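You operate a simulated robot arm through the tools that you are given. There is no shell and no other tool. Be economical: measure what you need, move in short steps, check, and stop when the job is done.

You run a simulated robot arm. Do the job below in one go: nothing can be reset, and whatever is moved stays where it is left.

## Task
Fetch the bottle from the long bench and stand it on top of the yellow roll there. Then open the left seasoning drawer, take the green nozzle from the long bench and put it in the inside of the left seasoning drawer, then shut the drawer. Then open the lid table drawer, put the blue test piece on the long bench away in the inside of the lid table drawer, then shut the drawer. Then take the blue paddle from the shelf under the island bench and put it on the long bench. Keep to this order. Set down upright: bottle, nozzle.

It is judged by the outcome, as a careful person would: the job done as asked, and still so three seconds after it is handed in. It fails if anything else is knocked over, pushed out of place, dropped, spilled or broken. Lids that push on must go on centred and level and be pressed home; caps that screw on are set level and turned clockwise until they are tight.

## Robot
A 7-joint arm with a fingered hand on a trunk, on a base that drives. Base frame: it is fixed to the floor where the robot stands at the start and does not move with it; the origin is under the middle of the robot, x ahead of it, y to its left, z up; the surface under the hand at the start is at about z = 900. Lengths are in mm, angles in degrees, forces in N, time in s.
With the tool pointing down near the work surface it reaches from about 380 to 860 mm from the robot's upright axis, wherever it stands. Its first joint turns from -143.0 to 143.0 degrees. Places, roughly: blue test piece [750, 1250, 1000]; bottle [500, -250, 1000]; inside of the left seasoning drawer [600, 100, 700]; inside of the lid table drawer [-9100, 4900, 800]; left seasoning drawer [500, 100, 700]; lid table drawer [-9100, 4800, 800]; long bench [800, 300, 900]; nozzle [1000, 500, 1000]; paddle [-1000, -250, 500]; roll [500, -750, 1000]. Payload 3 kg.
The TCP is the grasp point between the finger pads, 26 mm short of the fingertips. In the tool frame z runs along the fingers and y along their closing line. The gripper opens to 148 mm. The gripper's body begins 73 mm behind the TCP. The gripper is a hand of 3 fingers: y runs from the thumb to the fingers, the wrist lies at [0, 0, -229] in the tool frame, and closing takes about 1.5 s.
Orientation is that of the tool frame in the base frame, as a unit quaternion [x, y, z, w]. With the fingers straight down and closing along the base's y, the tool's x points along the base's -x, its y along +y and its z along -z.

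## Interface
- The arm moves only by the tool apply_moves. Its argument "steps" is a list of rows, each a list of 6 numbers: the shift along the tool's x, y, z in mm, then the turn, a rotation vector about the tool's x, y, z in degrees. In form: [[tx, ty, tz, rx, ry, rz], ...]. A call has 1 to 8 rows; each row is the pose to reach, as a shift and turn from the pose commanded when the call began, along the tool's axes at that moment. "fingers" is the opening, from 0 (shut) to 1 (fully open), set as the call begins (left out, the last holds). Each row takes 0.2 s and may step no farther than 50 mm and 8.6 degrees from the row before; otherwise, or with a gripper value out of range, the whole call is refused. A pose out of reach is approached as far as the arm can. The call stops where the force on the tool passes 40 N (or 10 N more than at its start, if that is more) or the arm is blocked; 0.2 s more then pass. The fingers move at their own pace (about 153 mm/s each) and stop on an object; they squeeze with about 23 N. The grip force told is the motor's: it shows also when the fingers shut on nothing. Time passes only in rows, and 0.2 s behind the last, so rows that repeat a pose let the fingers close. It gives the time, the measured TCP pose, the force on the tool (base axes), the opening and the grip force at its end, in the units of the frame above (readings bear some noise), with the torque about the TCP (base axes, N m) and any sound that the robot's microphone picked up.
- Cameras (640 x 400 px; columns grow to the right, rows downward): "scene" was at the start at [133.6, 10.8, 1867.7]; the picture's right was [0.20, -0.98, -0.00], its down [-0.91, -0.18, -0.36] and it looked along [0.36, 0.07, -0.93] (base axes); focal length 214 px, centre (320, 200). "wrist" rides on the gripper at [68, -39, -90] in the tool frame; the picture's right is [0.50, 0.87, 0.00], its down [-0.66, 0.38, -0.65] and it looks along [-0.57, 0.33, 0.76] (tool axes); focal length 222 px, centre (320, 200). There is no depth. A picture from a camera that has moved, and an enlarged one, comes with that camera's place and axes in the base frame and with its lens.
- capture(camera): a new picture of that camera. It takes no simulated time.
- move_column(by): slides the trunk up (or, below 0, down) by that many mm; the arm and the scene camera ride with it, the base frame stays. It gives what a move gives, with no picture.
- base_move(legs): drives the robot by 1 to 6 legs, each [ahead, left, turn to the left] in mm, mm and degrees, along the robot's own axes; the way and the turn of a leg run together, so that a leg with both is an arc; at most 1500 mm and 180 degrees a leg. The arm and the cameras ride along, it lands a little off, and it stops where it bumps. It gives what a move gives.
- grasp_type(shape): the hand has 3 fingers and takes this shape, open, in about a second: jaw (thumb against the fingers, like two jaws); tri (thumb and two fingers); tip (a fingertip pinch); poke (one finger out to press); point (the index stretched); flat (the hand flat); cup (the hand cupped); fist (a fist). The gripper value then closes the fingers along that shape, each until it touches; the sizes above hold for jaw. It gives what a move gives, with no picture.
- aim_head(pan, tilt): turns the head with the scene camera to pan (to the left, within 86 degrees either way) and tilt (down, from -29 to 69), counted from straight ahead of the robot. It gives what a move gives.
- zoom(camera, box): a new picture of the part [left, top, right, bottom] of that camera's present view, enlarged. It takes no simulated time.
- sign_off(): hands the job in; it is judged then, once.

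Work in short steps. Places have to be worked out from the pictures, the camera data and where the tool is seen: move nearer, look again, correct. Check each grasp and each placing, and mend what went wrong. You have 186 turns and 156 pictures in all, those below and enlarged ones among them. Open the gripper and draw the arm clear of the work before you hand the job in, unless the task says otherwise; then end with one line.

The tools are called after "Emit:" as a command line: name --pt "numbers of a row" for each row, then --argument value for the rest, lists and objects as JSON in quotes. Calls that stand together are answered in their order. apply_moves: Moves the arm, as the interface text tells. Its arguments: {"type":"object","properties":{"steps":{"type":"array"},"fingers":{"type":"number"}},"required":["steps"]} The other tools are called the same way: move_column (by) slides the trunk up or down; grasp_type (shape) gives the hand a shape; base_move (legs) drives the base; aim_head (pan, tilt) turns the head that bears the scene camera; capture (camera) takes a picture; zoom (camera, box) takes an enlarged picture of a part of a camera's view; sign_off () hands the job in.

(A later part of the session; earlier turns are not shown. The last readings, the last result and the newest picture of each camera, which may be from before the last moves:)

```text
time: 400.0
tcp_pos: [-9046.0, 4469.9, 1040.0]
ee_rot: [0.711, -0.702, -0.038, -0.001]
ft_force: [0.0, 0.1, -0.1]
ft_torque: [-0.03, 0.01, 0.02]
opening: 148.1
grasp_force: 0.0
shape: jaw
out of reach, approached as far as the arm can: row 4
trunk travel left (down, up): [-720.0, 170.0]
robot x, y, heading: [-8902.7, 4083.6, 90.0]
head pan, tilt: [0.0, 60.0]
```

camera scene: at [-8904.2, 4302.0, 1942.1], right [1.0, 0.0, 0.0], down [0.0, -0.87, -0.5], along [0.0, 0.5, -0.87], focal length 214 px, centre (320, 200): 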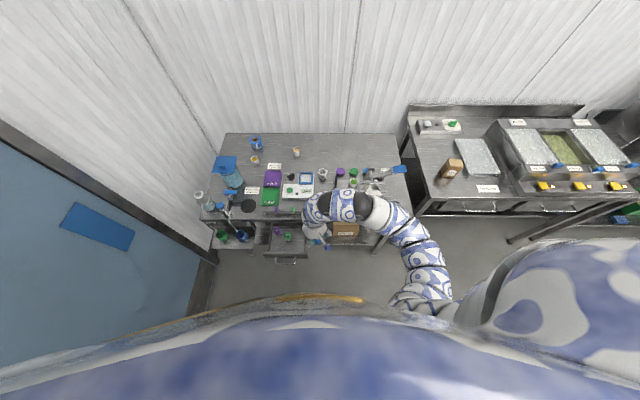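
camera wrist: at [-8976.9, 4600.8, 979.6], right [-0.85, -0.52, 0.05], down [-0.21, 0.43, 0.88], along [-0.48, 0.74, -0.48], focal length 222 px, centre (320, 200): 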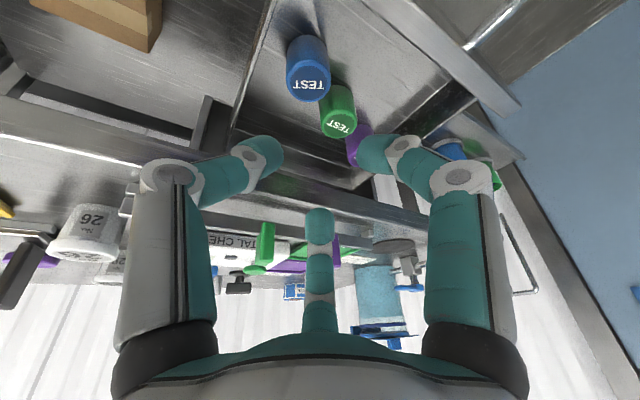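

I lower the finger to the handle height and push the drawer shut.

Emit:
move_column --by -252

Emit:
capture --camera "wrist"

```text
time: 402.6
tcp_pos: [-9046.9, 4470.6, 786.6]
ee_rot: [0.711, -0.702, -0.039, 0.001]
ft_force: [-0.3, -0.2, -0.4]
ft_torque: [0.01, -0.02, -0.01]
opening: 147.8
grasp_force: 0.0
shape: jaw
trunk travel left (down, up): [-468.0, 422.0]
robot x, y, heading: [-8901.1, 4082.8, 90.4]
head pan, tilt: [0.0, 60.0]
```

```text
27 pictures are left
camera wrist: at [-9003.4, 4399.0, 871.5], right [-0.86, -0.51, 0.02], down [-0.35, 0.61, 0.71], along [-0.37, 0.6, -0.71], focal length 222 px, centre (320, 200)
```

wrist: 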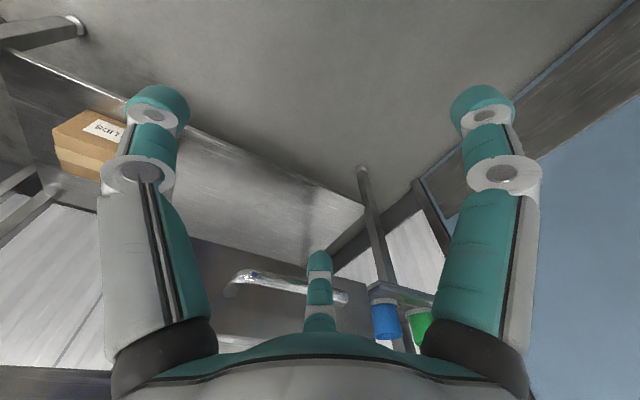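

The finger faces the bar. I shift slightly to centre and push gently.

Emit:
apply_moves --pt "-10 -10 0 0 0 0" --pt "-25 -18 0 0 0 0" --pt "-40 -18 0 0 0 0" --pt "-55 -18 0 0 0 0" --pt "-70 -18 0 0 0 0" --pt "-85 -18 0 0 0 0" --pt "-100 -18 0 0 0 0" --pt "-115 -18 0 0 0 0"

Emit:
apply_moves --pt "-15 0 0 0 0 0" --pt "-30 0 0 0 0 0" --pt "-45 0 0 0 0 0" --pt "-60 0 0 0 0 0" --pt "-70 0 0 0 0 0"

Emit:
capture --camera "wrist"

```text
time: 404.4
tcp_pos: [-9029.4, 4585.2, 792.5]
ee_rot: [0.711, -0.702, -0.039, 0.0]
ft_force: [-0.3, -0.3, -0.9]
ft_torque: [0.06, -0.01, -0.04]
opening: 147.9
grasp_force: 0.1
shape: jaw
trunk travel left (down, up): [-468.0, 422.0]
robot x, y, heading: [-8903.8, 4080.0, 90.5]
head pan, tilt: [0.0, 60.0]
```

```text
time: 405.6
tcp_pos: [-9030.6, 4656.6, 796.4]
ee_rot: [0.712, -0.701, -0.04, 0.001]
ft_force: [0.6, -0.1, 0.7]
ft_torque: [-0.01, 0.03, 0.01]
opening: 148.2
grasp_force: 0.1
shape: jaw
trunk travel left (down, up): [-468.0, 422.0]
robot x, y, heading: [-8904.8, 4086.5, 90.3]
head pan, tilt: [0.0, 60.0]
```

```text
26 pictures are left
camera wrist: at [-8986.8, 4584.2, 879.9], right [-0.86, -0.51, 0.02], down [-0.35, 0.61, 0.71], along [-0.38, 0.6, -0.7], focal length 222 px, centre (320, 200)
```

wrist: 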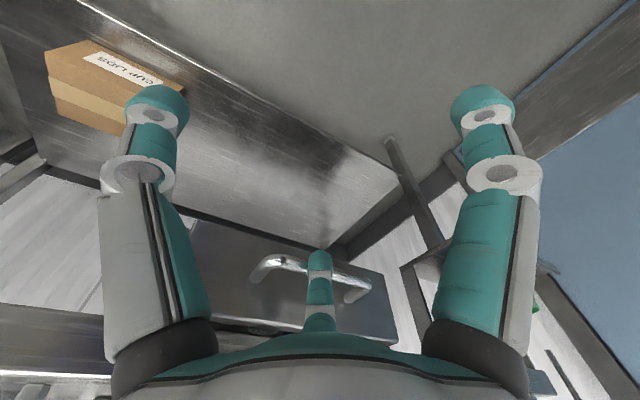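

Nearly shut; push the last millimetres until it seats.

Emit:
apply_moves --pt "-5 0 0.5 0 0 0" --pt "-10 0 1 0 0 0" --pt "-15 0 1 0 0 0" --pt "-20 0 1 0 0 0" --pt "-24 0 1 0 0 0"

Emit:
capture --camera "wrist"

```text
time: 406.8
tcp_pos: [-9030.5, 4678.2, 797.5]
ee_rot: [0.712, -0.701, -0.04, 0.0]
ft_force: [0.5, -9.6, 1.2]
ft_torque: [-0.04, 0.02, 0.37]
opening: 147.1
grasp_force: 0.0
shape: jaw
trunk travel left (down, up): [-468.0, 422.0]
robot x, y, heading: [-8903.0, 4080.2, 90.3]
head pan, tilt: [0.0, 60.0]
```

```text
25 pictures are left
camera wrist: at [-8988.0, 4606.8, 880.8], right [-0.86, -0.51, 0.02], down [-0.35, 0.61, 0.71], along [-0.38, 0.6, -0.7], focal length 222 px, centre (320, 200)
```

wrist: 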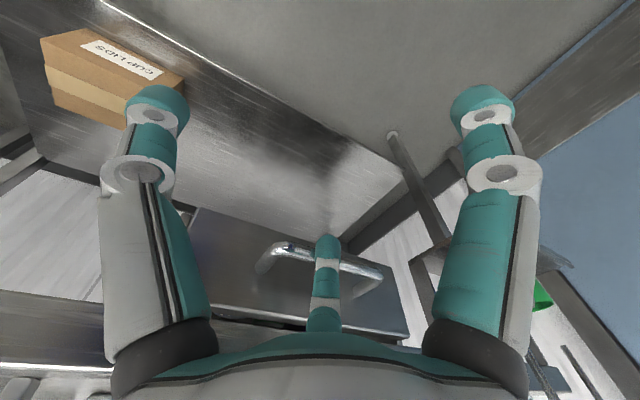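

The drawer is seated (10 N). I back the hand off, raise, and verify from the scene camera.

Emit:
apply_moves --pt "30 0 0 0 0 0" --pt "70 0 0 0 0 0" --pt "110 0 0 0 0 0"

Emit:
move_column --by 300

Emit:
zoom --camera "scene" --box '[200, 130, 400, 280]'

```text
time: 407.6
tcp_pos: [-9028.1, 4568.6, 790.0]
ee_rot: [0.711, -0.702, -0.039, -0.001]
ft_force: [0.7, 0.5, 0.8]
ft_torque: [0.01, -0.01, -0.03]
opening: 147.8
grasp_force: 0.1
shape: jaw
trunk travel left (down, up): [-468.0, 422.0]
robot x, y, heading: [-8898.7, 4081.3, 90.4]
head pan, tilt: [0.0, 60.0]
```

```text
time: 410.6
tcp_pos: [-9028.5, 4569.1, 1089.5]
ee_rot: [0.711, -0.702, -0.039, -0.001]
ft_force: [-0.4, -0.4, 0.6]
ft_torque: [-0.01, -0.01, -0.02]
opening: 147.8
grasp_force: 0.1
shape: jaw
trunk travel left (down, up): [-768.0, 122.0]
robot x, y, heading: [-8904.7, 4081.2, 90.2]
head pan, tilt: [0.0, 60.0]
```

```text
2.67 times, centred on (300, 205) of scene
camera zoom: at [-8904.1, 4227.5, 1820.0], right [1.0, 0.01, 0.0], down [0.0, -0.87, -0.5], along [0.0, 0.5, -0.87], focal length 572 px, centre (373, 187)
```

zoom: 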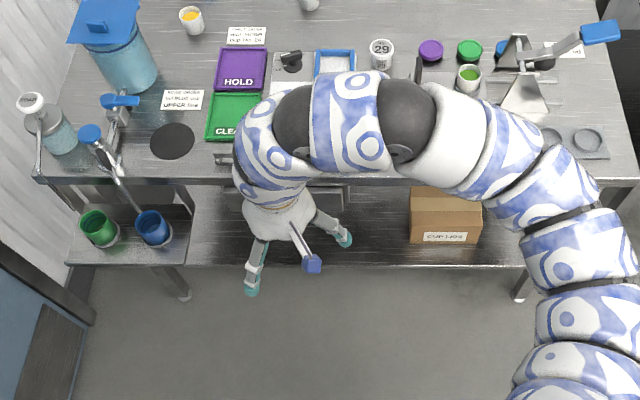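

Closed. Now the drive back for the paddle.

Emit:
base_move --legs '[[0, 0, -90], [1440, 100, 0], [1440, 100, 0]]'

Emit:
move_column --by 122

```text
time: 428.3
tcp_pos: [-5553.5, 4552.2, 1091.0]
ee_rot: [-0.032, 0.999, 0.029, 0.028]
ft_force: [-0.6, -0.4, 0.0]
ft_torque: [0.0, 0.0, 0.04]
opening: 147.9
grasp_force: 0.0
shape: jaw
trunk travel left (down, up): [-768.0, 122.0]
robot x, y, heading: [-6035.0, 4398.3, 3.0]
head pan, tilt: [0.0, 60.0]
```

```text
time: 429.8
tcp_pos: [-5554.6, 4552.3, 1212.7]
ee_rot: [-0.032, 0.999, 0.028, 0.027]
ft_force: [0.1, -0.2, 0.2]
ft_torque: [0.0, 0.06, 0.01]
opening: 148.2
grasp_force: 0.1
shape: jaw
trunk travel left (down, up): [-890.0, 0.0]
robot x, y, heading: [-6034.8, 4400.4, 3.3]
head pan, tilt: [0.0, 60.0]
```

Heading +3°: correct and continue.

Emit:
base_move --legs '[[0, 0, -3.2], [1450, 0, 0], [1450, 0, 0]]'

```text
time: 444.2
tcp_pos: [-2654.4, 4448.4, 1212.2]
ee_rot: [0.018, 0.999, 0.027, 0.029]
ft_force: [0.1, 1.0, -0.1]
ft_torque: [-0.02, -0.03, -0.01]
opening: 147.9
grasp_force: 0.1
shape: jaw
trunk travel left (down, up): [-890.0, 0.0]
robot x, y, heading: [-3145.7, 4345.2, -2.8]
head pan, tilt: [0.0, 60.0]
```

Correct and go to the aisle corner.

Emit:
base_move --legs '[[0, 0, 2.8], [1440, 100, 0], [1440, 0, 0]]'

```text
time: 458.5
tcp_pos: [224.2, 4469.9, 1211.7]
ee_rot: [0.02, 0.999, 0.027, 0.028]
ft_force: [-0.2, -0.2, 0.0]
ft_torque: [0.01, -0.02, 0.04]
opening: 147.9
grasp_force: 0.0
shape: jaw
trunk travel left (down, up): [-890.0, 0.0]
robot x, y, heading: [-268.4, 4368.9, -2.8]
head pan, tilt: [0.0, 60.0]
```

Straighten and drive right down the aisle in two checked stages.

Emit:
base_move --legs '[[40, 0, 2.8], [0, -1450, 0], [0, -1450, 0]]'

Emit:
aim_head --pan -86 --tilt 35

Emit:
capture --camera "scene"

```text
time: 473.2
tcp_pos: [325.9, 1569.4, 1211.6]
ee_rot: [-0.02, 0.999, 0.027, 0.027]
ft_force: [0.6, -0.8, -0.2]
ft_torque: [0.0, 0.0, 0.0]
opening: 147.8
grasp_force: 0.1
shape: jaw
trunk travel left (down, up): [-890.0, 0.0]
robot x, y, heading: [-160.6, 1434.1, 1.7]
head pan, tilt: [0.0, 60.0]
```

```text
time: 474.8
tcp_pos: [326.8, 1569.6, 1212.0]
ee_rot: [-0.019, 0.999, 0.027, 0.028]
ft_force: [0.2, -0.4, 0.3]
ft_torque: [0.01, -0.01, 0.02]
opening: 147.8
grasp_force: 0.0
shape: jaw
trunk travel left (down, up): [-890.0, 0.0]
robot x, y, heading: [-160.1, 1433.6, 1.5]
head pan, tilt: [-85.9, 35.0]
```

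```text
23 pictures are left
camera scene: at [-71.4, 1346.5, 1976.4], right [-0.99, -0.1, 0.0], down [-0.06, 0.57, -0.82], along [0.08, -0.81, -0.57], focal length 214 px, centre (320, 200)
```

scene: 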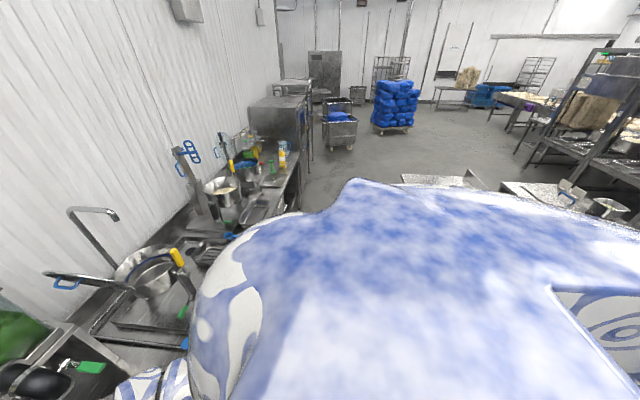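

Island's near end seems around y≈-640. I go on to y≈-20, turn to heading 90 so the island is on my free (left) side, lower the trunk and look at its shelf.

Emit:
base_move --legs '[[-90, -1440, -1.6], [0, 0, 90]]'

Emit:
move_column --by -400

Emit:
aim_head --pan 86 --tilt 30

Emit:
capture --camera "scene"

```text
time: 485.7
tcp_pos: [-351.3, 497.2, 1211.3]
ee_rot: [-0.705, 0.708, 0.039, 0.001]
ft_force: [0.0, 0.1, 1.4]
ft_torque: [0.01, 0.01, 0.0]
opening: 147.9
grasp_force: 0.1
shape: jaw
trunk travel left (down, up): [-890.0, 0.0]
robot x, y, heading: [-235.5, 3.4, 89.4]
head pan, tilt: [-85.9, 35.0]
```

```text
time: 489.5
tcp_pos: [-351.1, 496.0, 812.9]
ee_rot: [-0.705, 0.708, 0.039, 0.0]
ft_force: [0.1, 0.3, -0.9]
ft_torque: [-0.04, 0.0, -0.04]
opening: 148.0
grasp_force: 0.1
shape: jaw
trunk travel left (down, up): [-490.0, 400.0]
robot x, y, heading: [-234.4, 5.5, 89.5]
head pan, tilt: [-85.9, 35.0]
```

```text
time: 492.1
tcp_pos: [-351.4, 496.4, 811.9]
ee_rot: [-0.704, 0.709, 0.039, 0.001]
ft_force: [0.0, 0.8, 0.2]
ft_torque: [-0.02, -0.01, 0.02]
opening: 147.8
grasp_force: 0.1
shape: jaw
trunk travel left (down, up): [-490.0, 400.0]
robot x, y, heading: [-231.0, 8.2, 89.4]
head pan, tilt: [85.9, 30.0]
```

```text
22 pictures are left
camera scene: at [-324.7, 94.1, 1584.2], right [0.08, 1.0, 0.0], down [0.5, -0.04, -0.87], along [-0.86, 0.07, -0.5], focal length 214 px, centre (320, 200)
```

scene: 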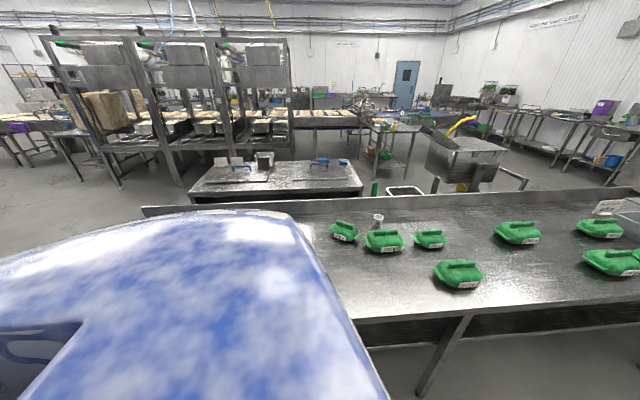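

The island table spans x -735…-1320; its shelf must be viewed from lower. I back 600 mm, and lower the trunk further.

Emit:
base_move --legs '[[-600, 0, 0.5]]'

Emit:
move_column --by -330

Emit:
aim_head --pan 70 --tilt 42

Emit:
capture --camera "scene"

```text
time: 495.5
tcp_pos: [-359.8, -92.5, 811.5]
ee_rot: [-0.706, 0.707, 0.039, 0.001]
ft_force: [0.6, 0.0, -0.4]
ft_torque: [0.0, -0.04, -0.01]
opening: 148.0
grasp_force: 0.0
shape: jaw
trunk travel left (down, up): [-490.0, 400.0]
robot x, y, heading: [-240.6, -582.1, 89.5]
head pan, tilt: [85.9, 30.0]
```

```text
time: 498.7
tcp_pos: [-359.7, -92.7, 483.0]
ee_rot: [0.707, -0.706, -0.039, -0.001]
ft_force: [-0.6, -0.3, 0.3]
ft_torque: [0.0, 0.01, -0.01]
opening: 147.9
grasp_force: 0.0
shape: jaw
trunk travel left (down, up): [-160.0, 730.0]
robot x, y, heading: [-243.0, -583.9, 89.6]
head pan, tilt: [85.9, 30.0]
```

```text
time: 499.5
tcp_pos: [-359.9, -91.2, 482.5]
ee_rot: [0.707, -0.706, -0.039, 0.0]
ft_force: [1.6, 0.2, -0.8]
ft_torque: [0.03, -0.02, 0.01]
opening: 147.9
grasp_force: 0.0
shape: jaw
trunk travel left (down, up): [-160.0, 730.0]
robot x, y, heading: [-239.6, -583.3, 89.3]
head pan, tilt: [70.0, 42.0]
```

```text
21 pictures are left
camera scene: at [-319.5, -473.1, 1235.9], right [0.35, 0.94, 0.0], down [0.63, -0.23, -0.74], along [-0.7, 0.26, -0.67], focal length 214 px, centre (320, 200)
```

scene: 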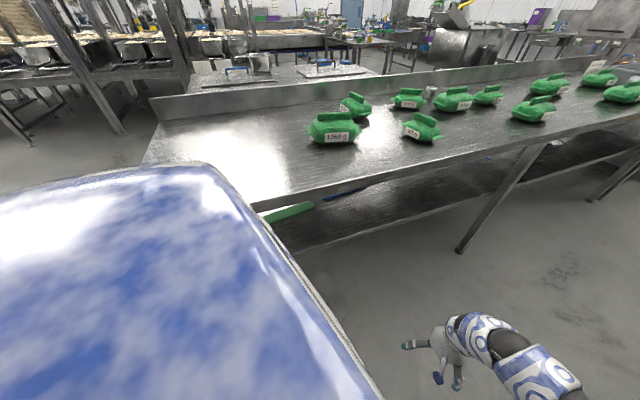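

A blue and a green paddle lie on the shelf. I zoom on them.

Emit:
zoom --camera "scene" --box '[240, 160, 400, 260]'

```text
4.00 times, centred on (320, 210) of scene
camera zoom: at [-319.5, -473.1, 1235.9], right [0.35, 0.94, 0.0], down [0.63, -0.23, -0.74], along [-0.7, 0.26, -0.67], focal length 858 px, centre (320, 160)
```

zoom: 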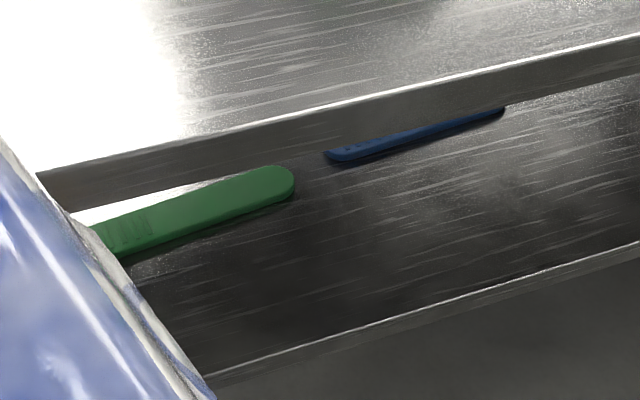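

I lower the trunk to its limit for a better view.

Emit:
move_column --by -155

Emit:
aim_head --pan 70 --tilt 30

Emit:
zoom --camera "scene" --box '[220, 150, 460, 300]'

```text
time: 501.3
tcp_pos: [-360.7, -91.9, 327.1]
ee_rot: [-0.706, 0.707, 0.039, 0.0]
ft_force: [0.7, 0.1, 0.5]
ft_torque: [-0.01, -0.01, -0.01]
opening: 148.1
grasp_force: 0.0
shape: jaw
trunk travel left (down, up): [-5.0, 885.0]
robot x, y, heading: [-240.1, -578.4, 89.6]
head pan, tilt: [70.0, 42.0]
```

```text
time: 502.0
tcp_pos: [-359.5, -91.6, 327.7]
ee_rot: [0.707, -0.706, -0.04, -0.001]
ft_force: [-0.4, -0.8, 0.3]
ft_torque: [0.01, 0.01, 0.01]
opening: 147.8
grasp_force: 0.0
shape: jaw
trunk travel left (down, up): [-5.0, 885.0]
robot x, y, heading: [-242.5, -582.4, 89.5]
head pan, tilt: [70.0, 30.0]
```

```text
2.67 times, centred on (340, 225) of scene
camera zoom: at [-325.8, -470.7, 1099.1], right [0.35, 0.94, 0.0], down [0.47, -0.18, -0.87], along [-0.81, 0.3, -0.5], focal length 572 px, centre (267, 133)
```

zoom: 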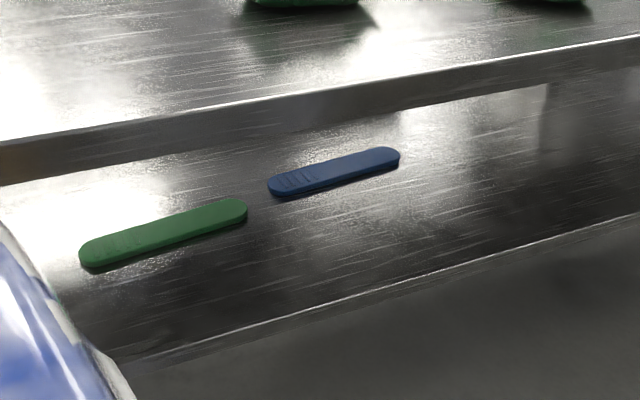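

Blue paddle ≈ centre (-993, -111), z≈590, lying along y, deep under the table. I'll rake it toward the shelf edge with the two lower fingers of a steeply tilted open hand, then grasp it there. First I set trunk height, and take position with heading 150°.

Emit:
move_column --by 285

Emit:
base_move --legs '[[0, -150, 0], [470, 0, 0], [0, 0, 60.5]]'

Emit:
apply_moves --pt "0 0 0 -4 -7 0" --pt "0 0 0 -8 -14 0" --pt "0 0 0 -12 -21 0" --pt "0 0 0 -16 -28 0" --pt "0 0 0 -20 -35 0" --pt "0 0 0 -24 -42 0" --pt "0 0 0 -27 -47 0"

Emit:
capture --camera "wrist"

```text
time: 504.9
tcp_pos: [-360.1, -92.7, 611.6]
ee_rot: [0.707, -0.706, -0.039, 0.0]
ft_force: [-0.2, 1.0, 0.6]
ft_torque: [-0.01, -0.02, 0.01]
opening: 148.0
grasp_force: 0.0
shape: jaw
trunk travel left (down, up): [-290.0, 600.0]
robot x, y, heading: [-236.2, -578.2, 89.5]
head pan, tilt: [70.0, 30.0]
```

```text
time: 511.3
tcp_pos: [-575.1, 20.4, 611.5]
ee_rot: [0.967, -0.25, -0.034, 0.019]
ft_force: [-0.3, 0.5, 0.1]
ft_torque: [0.01, 0.01, -0.01]
opening: 148.1
grasp_force: 0.1
shape: jaw
trunk travel left (down, up): [-290.0, 600.0]
robot x, y, heading: [-91.9, -111.3, 150.5]
head pan, tilt: [70.0, 30.0]
```

```text
time: 513.1
tcp_pos: [-659.7, -98.3, 648.6]
ee_rot: [0.89, -0.158, -0.332, 0.269]
ft_force: [0.2, -0.4, 0.0]
ft_torque: [0.0, -0.03, 0.04]
opening: 148.2
grasp_force: 0.0
shape: jaw
out of reach, approached as far as the arm can: row 2, 3, 4, 5, 6, 7
trunk travel left (down, up): [-290.0, 600.0]
robot x, y, heading: [-89.3, -110.1, 150.4]
head pan, tilt: [70.0, 30.0]
stopped in row 7: the arm was blocked; the commanded pose is now the measured one
```

```text
18 pictures are left
camera wrist: at [-547.1, -64.2, 647.9], right [0.28, -0.93, 0.25], down [-0.08, 0.24, 0.97], along [-0.96, -0.29, 0.0], focal length 222 px, centre (320, 200)
```

wrist: 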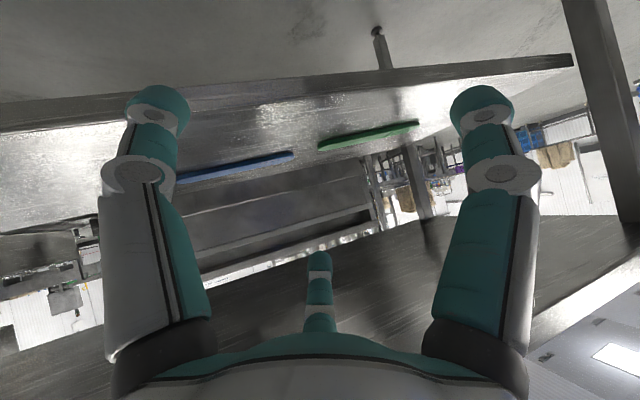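

The closer view puts the paddle deeper: ends ≈ (-1085, -182) and (-1094, 78), top z≈523. I level the two lower fingers (roll -19°), set the hand to z≈590 and drive in under the table.

Emit:
apply_moves --pt "0 0 0 0 0 -7" --pt "0 0 0 0 0 -14" --pt "0 0 0 0 0 -19"

Emit:
move_column --by -55

Emit:
base_move --legs '[[200, 115, 0]]'

Emit:
capture --camera "wrist"

```text
time: 513.9
tcp_pos: [-658.1, -98.8, 646.8]
ee_rot: [0.904, -0.009, -0.371, 0.21]
ft_force: [0.0, 0.2, 1.0]
ft_torque: [-0.03, -0.03, 0.02]
opening: 148.0
grasp_force: 0.1
shape: jaw
trunk travel left (down, up): [-290.0, 600.0]
robot x, y, heading: [-91.7, -108.8, 150.6]
head pan, tilt: [70.0, 30.0]
```

```text
time: 514.9
tcp_pos: [-658.2, -97.7, 592.4]
ee_rot: [0.904, -0.01, -0.372, 0.21]
ft_force: [0.0, 0.3, 0.6]
ft_torque: [0.0, -0.02, 0.01]
opening: 148.3
grasp_force: 0.0
shape: jaw
trunk travel left (down, up): [-235.0, 655.0]
robot x, y, heading: [-92.2, -112.3, 150.6]
head pan, tilt: [70.0, 30.0]
```

```text
time: 516.6
tcp_pos: [-890.0, -103.6, 593.7]
ee_rot: [0.904, -0.008, -0.371, 0.212]
ft_force: [-0.6, 0.4, -0.7]
ft_torque: [0.0, -0.03, -0.01]
opening: 148.0
grasp_force: 0.0
shape: jaw
trunk travel left (down, up): [-235.0, 655.0]
robot x, y, heading: [-321.2, -115.0, 150.7]
head pan, tilt: [70.0, 30.0]
```

```text
17 pictures are left
camera wrist: at [-788.7, -45.9, 589.4], right [0.49, -0.87, 0.0], down [0.02, 0.01, 1.0], along [-0.87, -0.49, 0.02], focal length 222 px, centre (320, 200)
```

wrist: 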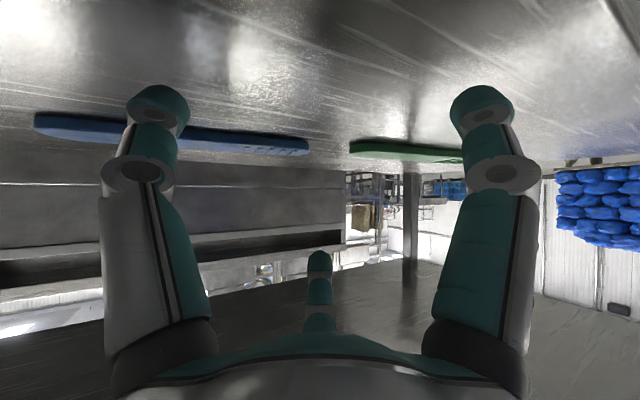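

Paddle confirmed: ends (-1082, -188) and (-1103, 85). I drive 90 mm further in, then extend the arm so both lower fingertips pass beyond the paddle's far edge.

Emit:
base_move --legs '[[78, 45, 0]]'

Emit:
apply_moves --pt "-36 -18 27 0 0 0" --pt "-72 -36 53 0 0 0" --pt "-107 -53 80 0 0 0" --pt "-143 -71 107 0 0 0"

Emit:
capture --camera "wrist"

```text
time: 517.7
tcp_pos: [-980.2, -105.1, 591.7]
ee_rot: [0.904, -0.008, -0.371, 0.212]
ft_force: [-0.5, 0.3, -0.1]
ft_torque: [0.01, 0.02, -0.02]
opening: 147.8
grasp_force: 0.0
shape: jaw
trunk travel left (down, up): [-235.0, 655.0]
robot x, y, heading: [-411.6, -119.4, 150.5]
head pan, tilt: [70.0, 30.0]
```

```text
time: 518.7
tcp_pos: [-1166.4, -57.6, 596.2]
ee_rot: [0.904, -0.007, -0.371, 0.212]
ft_force: [-0.2, -0.2, -0.1]
ft_torque: [-0.03, -0.01, -0.02]
opening: 148.2
grasp_force: 0.1
shape: jaw
trunk travel left (down, up): [-235.0, 655.0]
robot x, y, heading: [-414.5, -115.9, 150.7]
head pan, tilt: [70.0, 30.0]
```

```text
16 pictures are left
camera wrist: at [-1064.4, 0.4, 591.9], right [0.49, -0.87, 0.0], down [0.02, 0.01, 1.0], along [-0.87, -0.49, 0.02], focal length 222 px, centre (320, 200)
```

wrist: 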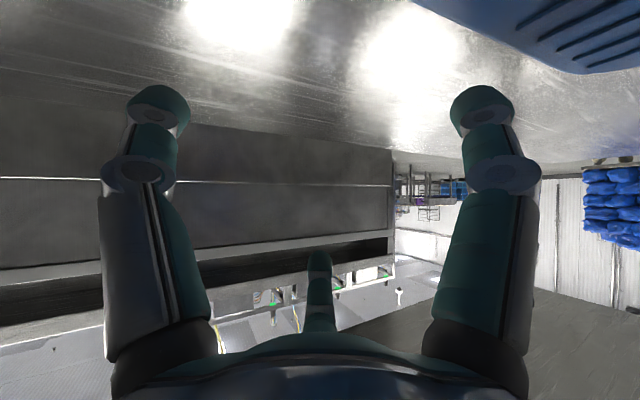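

The fingers are beyond the paddle. I lower 28 mm to the shelf, then rake +x.

Emit:
apply_moves --pt "7 -4 6 0 0 0" --pt "13 -8 12 0 0 0" --pt "19 -11 18 0 0 0"

Emit:
apply_moves --pt "22 4 -20 0 0 0" --pt "45 9 -42 0 0 0" --pt "67 13 -63 0 0 0" --pt "90 18 -84 0 0 0" --pt "112 22 -104 0 0 0" --pt "135 27 -125 0 0 0"

Emit:
capture --camera "wrist"

```text
time: 519.7
tcp_pos: [-1167.4, -57.1, 572.3]
ee_rot: [0.901, -0.005, -0.378, 0.212]
ft_force: [-5.5, 0.9, 14.8]
ft_torque: [0.95, 0.52, 0.27]
opening: 147.5
grasp_force: 0.0
shape: jaw
trunk travel left (down, up): [-235.0, 655.0]
robot x, y, heading: [-410.1, -118.4, 150.5]
head pan, tilt: [70.0, 30.0]
stopped in row 3: the force on the tool passed its limit at 42 N (the readings are from after the stop); the commanded pose is now the measured one
```

```text
time: 521.0
tcp_pos: [-1009.1, -58.3, 572.3]
ee_rot: [0.9, -0.005, -0.38, 0.213]
ft_force: [-0.7, -1.0, 14.0]
ft_torque: [0.57, 0.25, 0.08]
opening: 147.1
grasp_force: 0.1
shape: jaw
trunk travel left (down, up): [-235.0, 655.0]
robot x, y, heading: [-411.8, -116.5, 150.9]
head pan, tilt: [70.0, 30.0]
stopped in row 6: the force on the tool passed its limit at 41 N (the readings are from after the stop); the commanded pose is now the measured one
```

```text
15 pictures are left
camera wrist: at [-906.8, 0.6, 566.4], right [0.49, -0.87, -0.01], down [0.04, 0.02, 1.0], along [-0.87, -0.49, 0.04], focal length 222 px, centre (320, 200)
```

wrist: 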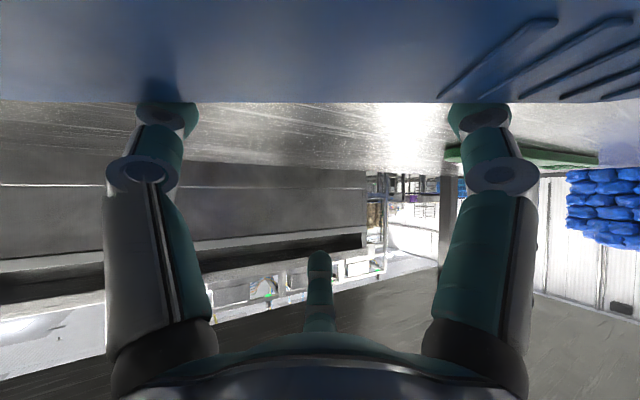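

The paddle is nicely aligned against both fingers. I ease 3 mm up and continue raking by driving the base back.

Emit:
apply_moves --pt "-2 1 -2 0 0 0" --pt "-2 1 -2 0 0 0"

Emit:
base_move --legs '[[-152, -88, 0]]'

Emit:
capture --camera "wrist"

```text
time: 521.6
tcp_pos: [-1009.1, -56.9, 571.6]
ee_rot: [0.901, -0.005, -0.377, 0.213]
ft_force: [0.0, -1.8, 2.9]
ft_torque: [0.06, 0.05, 0.01]
opening: 147.8
grasp_force: 0.0
shape: jaw
trunk travel left (down, up): [-235.0, 655.0]
robot x, y, heading: [-412.3, -119.6, 150.5]
head pan, tilt: [70.0, 30.0]
```

```text
time: 523.1
tcp_pos: [-830.3, -54.5, 572.5]
ee_rot: [0.901, -0.005, -0.377, 0.214]
ft_force: [-0.1, 0.0, 1.4]
ft_torque: [0.09, 0.03, 0.0]
opening: 148.0
grasp_force: 0.1
shape: jaw
trunk travel left (down, up): [-235.0, 655.0]
robot x, y, heading: [-235.1, -111.7, 150.4]
head pan, tilt: [70.0, 30.0]
```

```text
14 pictures are left
camera wrist: at [-729.2, 3.2, 567.9], right [0.49, -0.87, 0.0], down [0.04, 0.02, 1.0], along [-0.87, -0.49, 0.04], focal length 222 px, centre (320, 200)
```

wrist: 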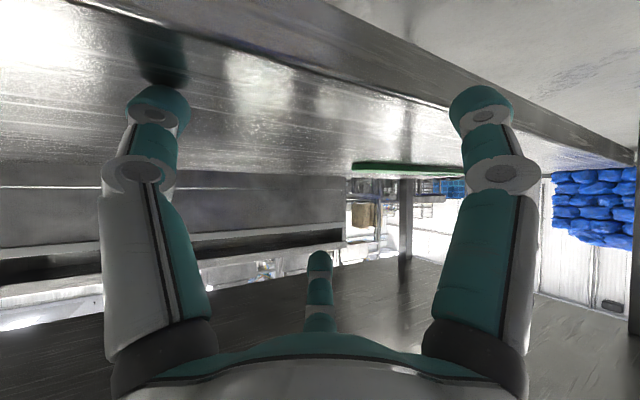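

The paddle is out of the wrist view; I check with the scene camera where it is.

Emit:
aim_head --pan 20 --tilt 60

Emit:
capture --camera "scene"

```text
time: 524.2
tcp_pos: [-832.1, -54.7, 573.2]
ee_rot: [0.901, -0.006, -0.377, 0.213]
ft_force: [0.9, -0.3, -0.1]
ft_torque: [0.02, 0.04, 0.01]
opening: 147.9
grasp_force: 0.1
shape: jaw
trunk travel left (down, up): [-235.0, 655.0]
robot x, y, heading: [-232.5, -115.6, 150.5]
head pan, tilt: [20.0, 60.0]
```

```text
13 pictures are left
camera scene: at [-370.6, -64.9, 1287.1], right [0.16, 0.99, 0.0], down [0.85, -0.14, -0.5], along [-0.49, 0.08, -0.87], focal length 214 px, centre (320, 200)
```

scene: 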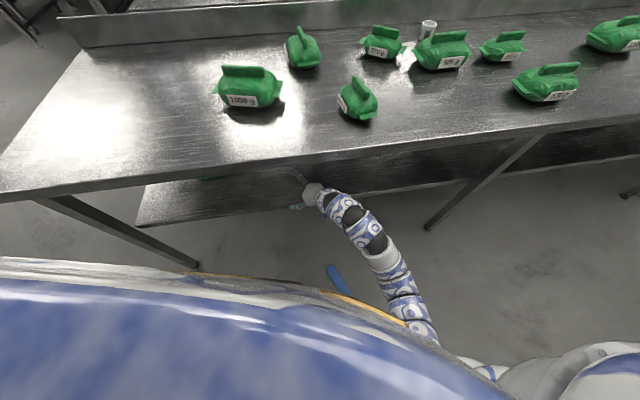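

The paddle slid off the shelf edge and now lies on the floor at about (-575, 65). I must pick it up from there: first withdraw from under the table and straighten the hand.

Emit:
base_move --legs '[[-175, -101, 0]]'

Emit:
apply_moves --pt "0 0 0 4.25 7.28 0" --pt "0 0 0 8.5 14.6 0" --pt "0 0 0 12.7 21.8 0" --pt "0 0 0 17 29.1 0" --pt "0 0 0 21.2 36.4 0" --pt "0 0 0 25.5 43.7 0"

Emit:
aim_head --pan 30 --tilt 55

Emit:
capture --camera "scene"

```text
time: 525.9
tcp_pos: [-628.0, -54.6, 572.9]
ee_rot: [0.901, -0.004, -0.377, 0.213]
ft_force: [0.3, -0.6, -0.7]
ft_torque: [-0.05, -0.03, 0.01]
opening: 148.1
grasp_force: 0.1
shape: jaw
trunk travel left (down, up): [-235.0, 655.0]
robot x, y, heading: [-32.3, -113.5, 150.8]
head pan, tilt: [20.0, 60.0]
```

```text
time: 527.2
tcp_pos: [-626.9, -54.1, 560.3]
ee_rot: [0.999, -0.007, -0.032, 0.015]
ft_force: [-0.4, 1.0, 1.0]
ft_torque: [0.0, 0.0, 0.01]
opening: 148.0
grasp_force: 0.0
shape: jaw
out of reach, approached as far as the arm can: row 6
trunk travel left (down, up): [-235.0, 655.0]
robot x, y, heading: [-29.9, -111.1, 150.8]
head pan, tilt: [20.0, 60.0]
```

```text
time: 528.0
tcp_pos: [-626.9, -53.8, 560.5]
ee_rot: [0.999, -0.006, -0.032, 0.016]
ft_force: [-0.2, -0.6, -0.5]
ft_torque: [-0.01, 0.02, 0.0]
opening: 148.1
grasp_force: 0.1
shape: jaw
trunk travel left (down, up): [-235.0, 655.0]
robot x, y, heading: [-34.1, -110.1, 150.9]
head pan, tilt: [30.0, 55.0]
```

```text
12 pictures are left
camera scene: at [-173.6, -73.6, 1293.1], right [-0.01, 1.0, 0.0], down [0.82, 0.01, -0.57], along [-0.57, -0.01, -0.82], focal length 214 px, centre (320, 200)
```

scene: 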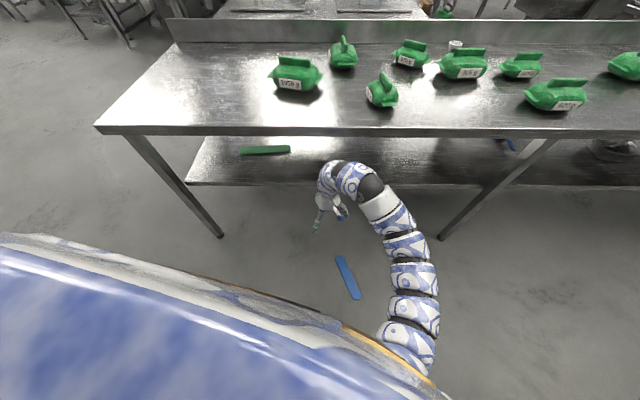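

The paddle lies on the floor from (-645, 42) to (-412, 117). I move over its middle (-528, 80), turn the hand 18° to grip across its width, and lower.

Emit:
apply_moves --pt "25 -34 0 0 0 -6" --pt "50 -67 0 0 0 -12" --pt "75 -101 0 0 0 -18" --pt "99 -134 0 0 0 -18"

Emit:
move_column --by -235

Emit:
apply_moves --pt "0 0 45 0 0 0" --pt "0 0 90 0 0 0" --pt "0 0 135 0 0 0" --pt "0 0 165 0 0 0"

Emit:
capture --camera "wrist"

```text
time: 529.0
tcp_pos: [-527.3, 79.0, 550.0]
ee_rot: [0.988, 0.151, -0.033, 0.011]
ft_force: [1.2, 0.2, 0.3]
ft_torque: [0.01, -0.02, 0.02]
opening: 148.1
grasp_force: 0.1
shape: jaw
trunk travel left (down, up): [-235.0, 655.0]
robot x, y, heading: [-28.4, -111.0, 150.8]
head pan, tilt: [30.0, 55.0]
```

```text
time: 531.4
tcp_pos: [-527.7, 78.6, 315.3]
ee_rot: [0.988, 0.15, -0.035, 0.011]
ft_force: [0.0, -0.3, 0.0]
ft_torque: [-0.01, -0.01, -0.01]
opening: 148.0
grasp_force: 0.1
shape: jaw
trunk travel left (down, up): [0.0, 890.0]
robot x, y, heading: [-28.2, -112.2, 150.9]
head pan, tilt: [30.0, 55.0]
```

```text
time: 532.4
tcp_pos: [-538.4, 73.3, 150.8]
ee_rot: [0.988, 0.149, -0.035, 0.011]
ft_force: [0.0, 0.3, 0.4]
ft_torque: [-0.02, -0.01, -0.04]
opening: 148.0
grasp_force: 0.1
shape: jaw
trunk travel left (down, up): [0.0, 890.0]
robot x, y, heading: [-30.7, -111.6, 150.7]
head pan, tilt: [30.0, 55.0]
```

```text
11 pictures are left
camera wrist: at [-481.7, 133.9, 235.0], right [0.73, -0.68, -0.03], down [-0.47, -0.53, 0.7], along [-0.49, -0.5, -0.71], focal length 222 px, centre (320, 200)
```

wrist: 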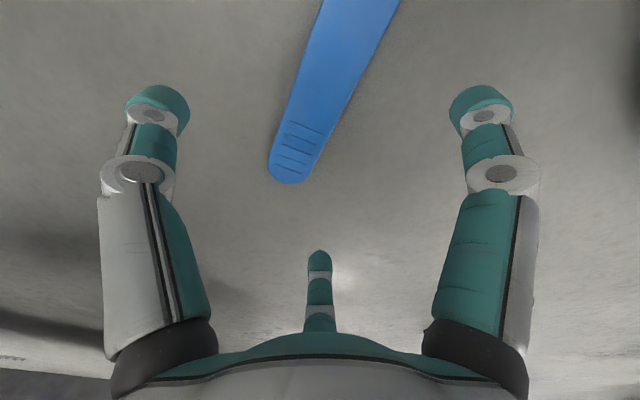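

The wrist view refines the paddle: axis at 24°, middle ≈ (-519, 87). I correct, straighten, and descend to z≈33.

Emit:
apply_moves --pt "15 -5 30 0.6 4.1 -6.5" --pt "31 -9 65 0.6 4.1 -6.5" --pt "31 -9 100 0.6 4.1 -6.5" --pt "31 -9 112 0.6 4.1 -6.5" --pt "31 -9 118 0.6 4.1 -6.5"

Emit:
apply_moves --pt "0 0 0 0 0 0" --pt "0 0 0 0 0 0" --pt "0 0 0 0 0 0" --pt "0 0 0 0 0 0" --pt "0 0 0 0 0 0" --pt "0 0 0 0 0 0" --pt "0 0 0 0 0 0" --fingers 0

Emit:
capture --camera "wrist"

```text
time: 533.6
tcp_pos: [-519.9, 86.4, 29.0]
ee_rot: [0.979, 0.206, -0.001, -0.001]
ft_force: [-0.2, 0.2, 0.9]
ft_torque: [0.03, 0.05, 0.01]
opening: 148.0
grasp_force: 0.0
shape: jaw
trunk travel left (down, up): [0.0, 890.0]
robot x, y, heading: [-28.5, -112.7, 150.9]
head pan, tilt: [30.0, 55.0]
```

```text
time: 535.2
tcp_pos: [-519.1, 87.5, 29.0]
ee_rot: [0.979, 0.206, -0.001, -0.002]
ft_force: [-0.2, -0.4, 13.2]
ft_torque: [-0.22, -0.1, 0.04]
opening: 55.0
grasp_force: 23.0
shape: jaw
trunk travel left (down, up): [0.0, 890.0]
robot x, y, heading: [-28.2, -111.7, 151.1]
head pan, tilt: [30.0, 55.0]
```

```text
10 pictures are left
camera wrist: at [-475.1, 149.7, 119.6], right [0.81, -0.59, 0.0], down [-0.45, -0.61, 0.65], along [-0.39, -0.52, -0.76], focal length 222 px, centre (320, 200)
```

wrist: 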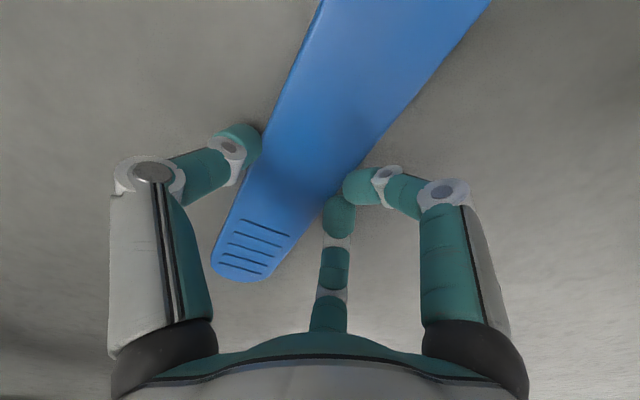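

The paddle is clasped between thumb and fingers. I lift it.

Emit:
apply_moves --pt "0 0 -10 0 0 0" --pt "0 0 -30 0 0 0" --pt "0 0 -60 0 0 0" --pt "0 0 -100 0 0 0" --pt "0 0 -145 0 0 0"

Emit:
move_column --by 400

Emit:
capture --camera "wrist"

```text
time: 536.4
tcp_pos: [-519.7, 87.0, 175.8]
ee_rot: [0.979, 0.206, -0.001, -0.001]
ft_force: [0.5, -0.4, -1.9]
ft_torque: [0.01, 0.0, 0.01]
opening: 53.5
grasp_force: 23.1
shape: jaw
trunk travel left (down, up): [0.0, 890.0]
robot x, y, heading: [-30.2, -109.4, 150.6]
head pan, tilt: [30.0, 55.0]
```

```text
time: 540.3
tcp_pos: [-520.4, 87.8, 574.6]
ee_rot: [0.978, 0.206, 0.0, -0.002]
ft_force: [-0.6, -0.4, -0.6]
ft_torque: [0.03, -0.05, -0.02]
opening: 53.2
grasp_force: 22.7
shape: jaw
trunk travel left (down, up): [-400.0, 490.0]
robot x, y, heading: [-31.5, -111.6, 151.0]
head pan, tilt: [30.0, 55.0]
```

```text
9 pictures are left
camera wrist: at [-475.5, 150.1, 664.5], right [0.81, -0.59, 0.0], down [-0.45, -0.61, 0.65], along [-0.39, -0.52, -0.76], focal length 222 px, centre (320, 200)
```

wrist: 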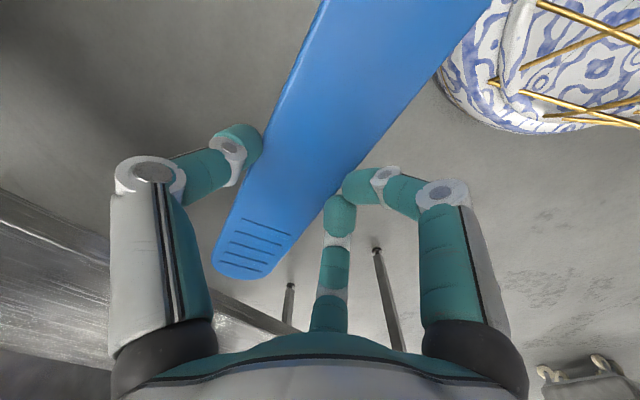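

The paddle is held level. I raise to the top and turn toward the long bench.

Emit:
move_column --by 400

Emit:
move_column --by 90

Emit:
base_move --legs '[[60, 35, 0], [0, 0, -151]]'

Emit:
aim_head --pan -5 --tilt 60

Emit:
capture --camera "scene"

```text
time: 544.1
tcp_pos: [-519.7, 88.3, 975.7]
ee_rot: [0.979, 0.206, -0.001, -0.001]
ft_force: [-0.6, 0.6, -0.5]
ft_torque: [0.02, -0.03, -0.01]
opening: 53.4
grasp_force: 23.6
shape: jaw
trunk travel left (down, up): [-800.0, 90.0]
robot x, y, heading: [-32.5, -112.3, 150.9]
head pan, tilt: [30.0, 55.0]
```

```text
time: 545.3
tcp_pos: [-519.3, 88.4, 1064.3]
ee_rot: [0.978, 0.207, 0.0, -0.002]
ft_force: [-0.3, -0.2, -1.0]
ft_torque: [-0.02, -0.03, 0.0]
opening: 53.3
grasp_force: 23.4
shape: jaw
trunk travel left (down, up): [-890.0, 0.0]
robot x, y, heading: [-30.2, -109.2, 150.9]
head pan, tilt: [30.0, 55.0]
```

```text
time: 552.4
tcp_pos: [420.0, -14.4, 1064.3]
ee_rot: [-0.475, 0.88, -0.002, 0.001]
ft_force: [-0.1, -0.5, -0.8]
ft_torque: [0.0, 0.0, 0.04]
opening: 53.0
grasp_force: 22.9
shape: jaw
trunk travel left (down, up): [-890.0, 0.0]
robot x, y, heading: [-97.8, -114.5, 3.7]
head pan, tilt: [30.0, 55.0]
```

```text
time: 553.4
tcp_pos: [418.7, -14.8, 1064.1]
ee_rot: [-0.474, 0.881, -0.002, 0.0]
ft_force: [0.8, 0.0, -2.0]
ft_torque: [0.0, 0.01, 0.01]
opening: 52.8
grasp_force: 23.0
shape: jaw
trunk travel left (down, up): [-890.0, 0.0]
robot x, y, heading: [-101.2, -112.4, 3.7]
head pan, tilt: [-5.0, 60.0]
```

```text
8 pictures are left
camera scene: at [45.2, -109.2, 1942.1], right [-0.02, -1.0, 0.0], down [-0.87, 0.02, -0.5], along [0.5, -0.01, -0.87], focal length 214 px, centre (320, 200)
```

scene: 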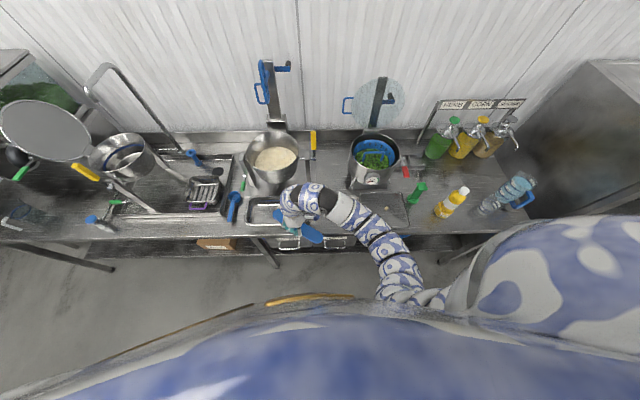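

All items stand as left. I rotate the paddle to lie along x while moving to y≈-205, in front of the bench.

Emit:
apply_moves --pt "21 -17 0 0 0 8" --pt "42 -35 0 0 0 16" --pt "63 -52 0 0 0 24" --pt "84 -69 0 0 0 32" --pt "105 -87 0 0 0 40" --pt "127 -104 0 0 0 48" --pt "148 -121 0 0 0 56.5"

Emit:
capture --camera "wrist"

```text
time: 555.0
tcp_pos: [439.7, -204.4, 1064.2]
ee_rot: [0.0, 1.0, 0.0, 0.002]
ft_force: [-0.7, 0.9, -0.6]
ft_torque: [0.06, 0.0, 0.02]
opening: 52.9
grasp_force: 22.6
shape: jaw
trunk travel left (down, up): [-890.0, 0.0]
robot x, y, heading: [-103.7, -115.2, 3.7]
head pan, tilt: [-5.0, 60.0]
```

```text
7 pictures are left
camera wrist: at [370.6, -242.9, 1154.4], right [-0.5, 0.87, 0.0], down [0.65, 0.38, 0.66], along [0.57, 0.33, -0.76], focal length 222 px, centre (320, 200)
```

wrist: 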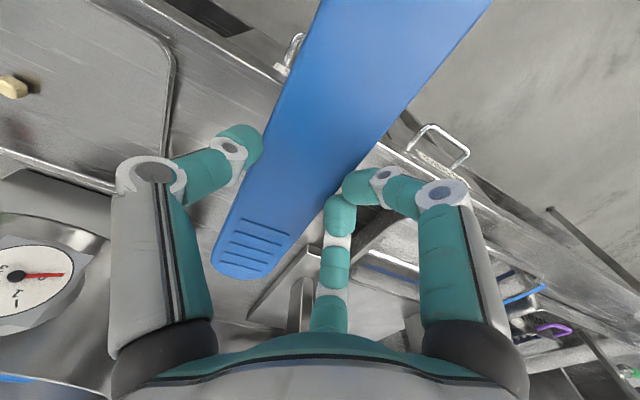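

Now forward to x≈583 and down to z≈950 over the free spot.

Emit:
apply_moves --pt "-48 0 10 0 0 0" --pt "-96 0 20 0 0 0" --pt "-143 0 30 0 0 0" --pt "-143 0 70 0 0 0" --pt "-143 0 100 0 0 0" --pt "-143 0 115 0 0 0"

Emit:
capture --camera "wrist"

Emit:
zoom --camera "scene" --box '[240, 150, 400, 250]'

```text
time: 556.4
tcp_pos: [582.4, -205.0, 949.5]
ee_rot: [-0.001, 1.0, -0.002, 0.001]
ft_force: [0.4, -0.4, -1.2]
ft_torque: [0.03, -0.01, 0.0]
opening: 53.0
grasp_force: 22.7
shape: jaw
trunk travel left (down, up): [-890.0, 0.0]
robot x, y, heading: [-98.3, -111.6, 3.7]
head pan, tilt: [-5.0, 60.0]
```

```text
6 pictures are left
camera wrist: at [512.2, -243.1, 1039.5], right [-0.5, 0.86, 0.0], down [0.65, 0.38, 0.65], along [0.57, 0.33, -0.76], focal length 222 px, centre (320, 200)
```

wrist: 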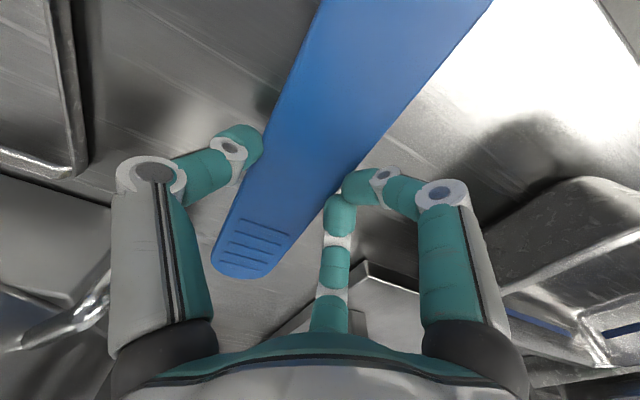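

```text
4.00 times, centred on (320, 200) of scene
camera zoom: at [44.8, -109.7, 1942.1], right [-0.02, -1.0, 0.0], down [-0.87, 0.02, -0.5], along [0.5, -0.01, -0.87], focal length 858 px, centre (320, 200)
```

zoom: 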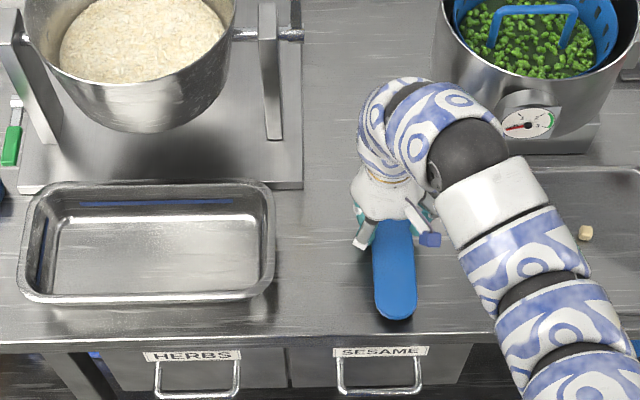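

The spot is free. I lower to contact and release.

Emit:
apply_moves --pt "0 0 8 0 0 0" --pt "0 0 14 0 0 0" --pt "0 0 17 0 0 0" --pt "0 0 20 0 0 0" --pt "0 0 22 0 0 0"

```text
time: 557.6
tcp_pos: [583.9, -203.9, 928.6]
ee_rot: [-0.001, 1.0, -0.001, 0.003]
ft_force: [-0.7, -0.1, 12.1]
ft_torque: [0.23, 0.0, 0.04]
opening: 52.9
grasp_force: 23.2
shape: jaw
trunk travel left (down, up): [-890.0, 0.0]
robot x, y, heading: [-100.1, -112.8, 3.7]
head pan, tilt: [-5.0, 60.0]
```

Contact at 12 N. I open the fingers and rise.

Emit:
apply_moves --pt "0 0 0 0 0 0" --pt "0 0 0 0 0 0" --pt "0 0 0 0 0 0" --fingers 0.7

Emit:
apply_moves --pt "0 0 -20 0 0 0" --pt "0 0 -60 0 0 0" --pt "0 0 -105 0 0 0" --pt "40 0 -130 0 0 0" --pt "85 0 -140 0 0 0" --pt "130 0 -145 0 0 0"

Emit:
zoom --camera "scene" --box '[200, 130, 460, 280]'

```text
time: 558.4
tcp_pos: [581.6, -204.4, 928.0]
ee_rot: [-0.001, 1.0, -0.001, 0.003]
ft_force: [0.4, -0.8, 0.0]
ft_torque: [0.0, -0.01, 0.0]
opening: 103.4
grasp_force: 0.0
shape: jaw
trunk travel left (down, up): [-890.0, 0.0]
robot x, y, heading: [-98.6, -110.5, 3.9]
head pan, tilt: [-5.0, 60.0]
```

```text
time: 559.8
tcp_pos: [447.6, -204.9, 1072.8]
ee_rot: [-0.001, 1.0, -0.001, 0.001]
ft_force: [-0.1, 0.7, 0.0]
ft_torque: [0.0, -0.02, 0.02]
opening: 103.6
grasp_force: 0.1
shape: jaw
trunk travel left (down, up): [-890.0, 0.0]
robot x, y, heading: [-99.7, -116.7, 3.8]
head pan, tilt: [-5.0, 60.0]
```

```text
2.46 times, centred on (330, 205) of scene
camera zoom: at [43.6, -109.9, 1942.2], right [-0.02, -1.0, 0.0], down [-0.87, 0.02, -0.5], along [0.5, -0.01, -0.87], focal length 528 px, centre (295, 188)
```

zoom: 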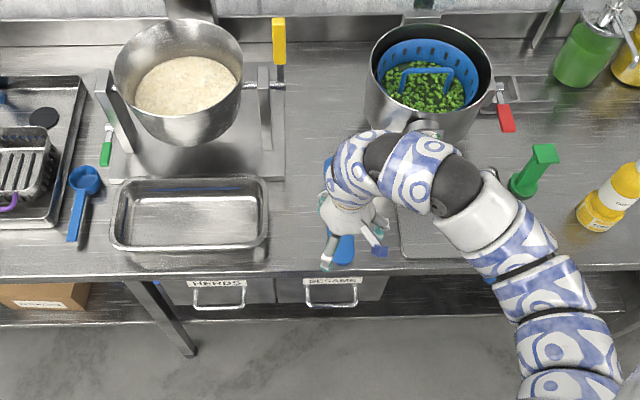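

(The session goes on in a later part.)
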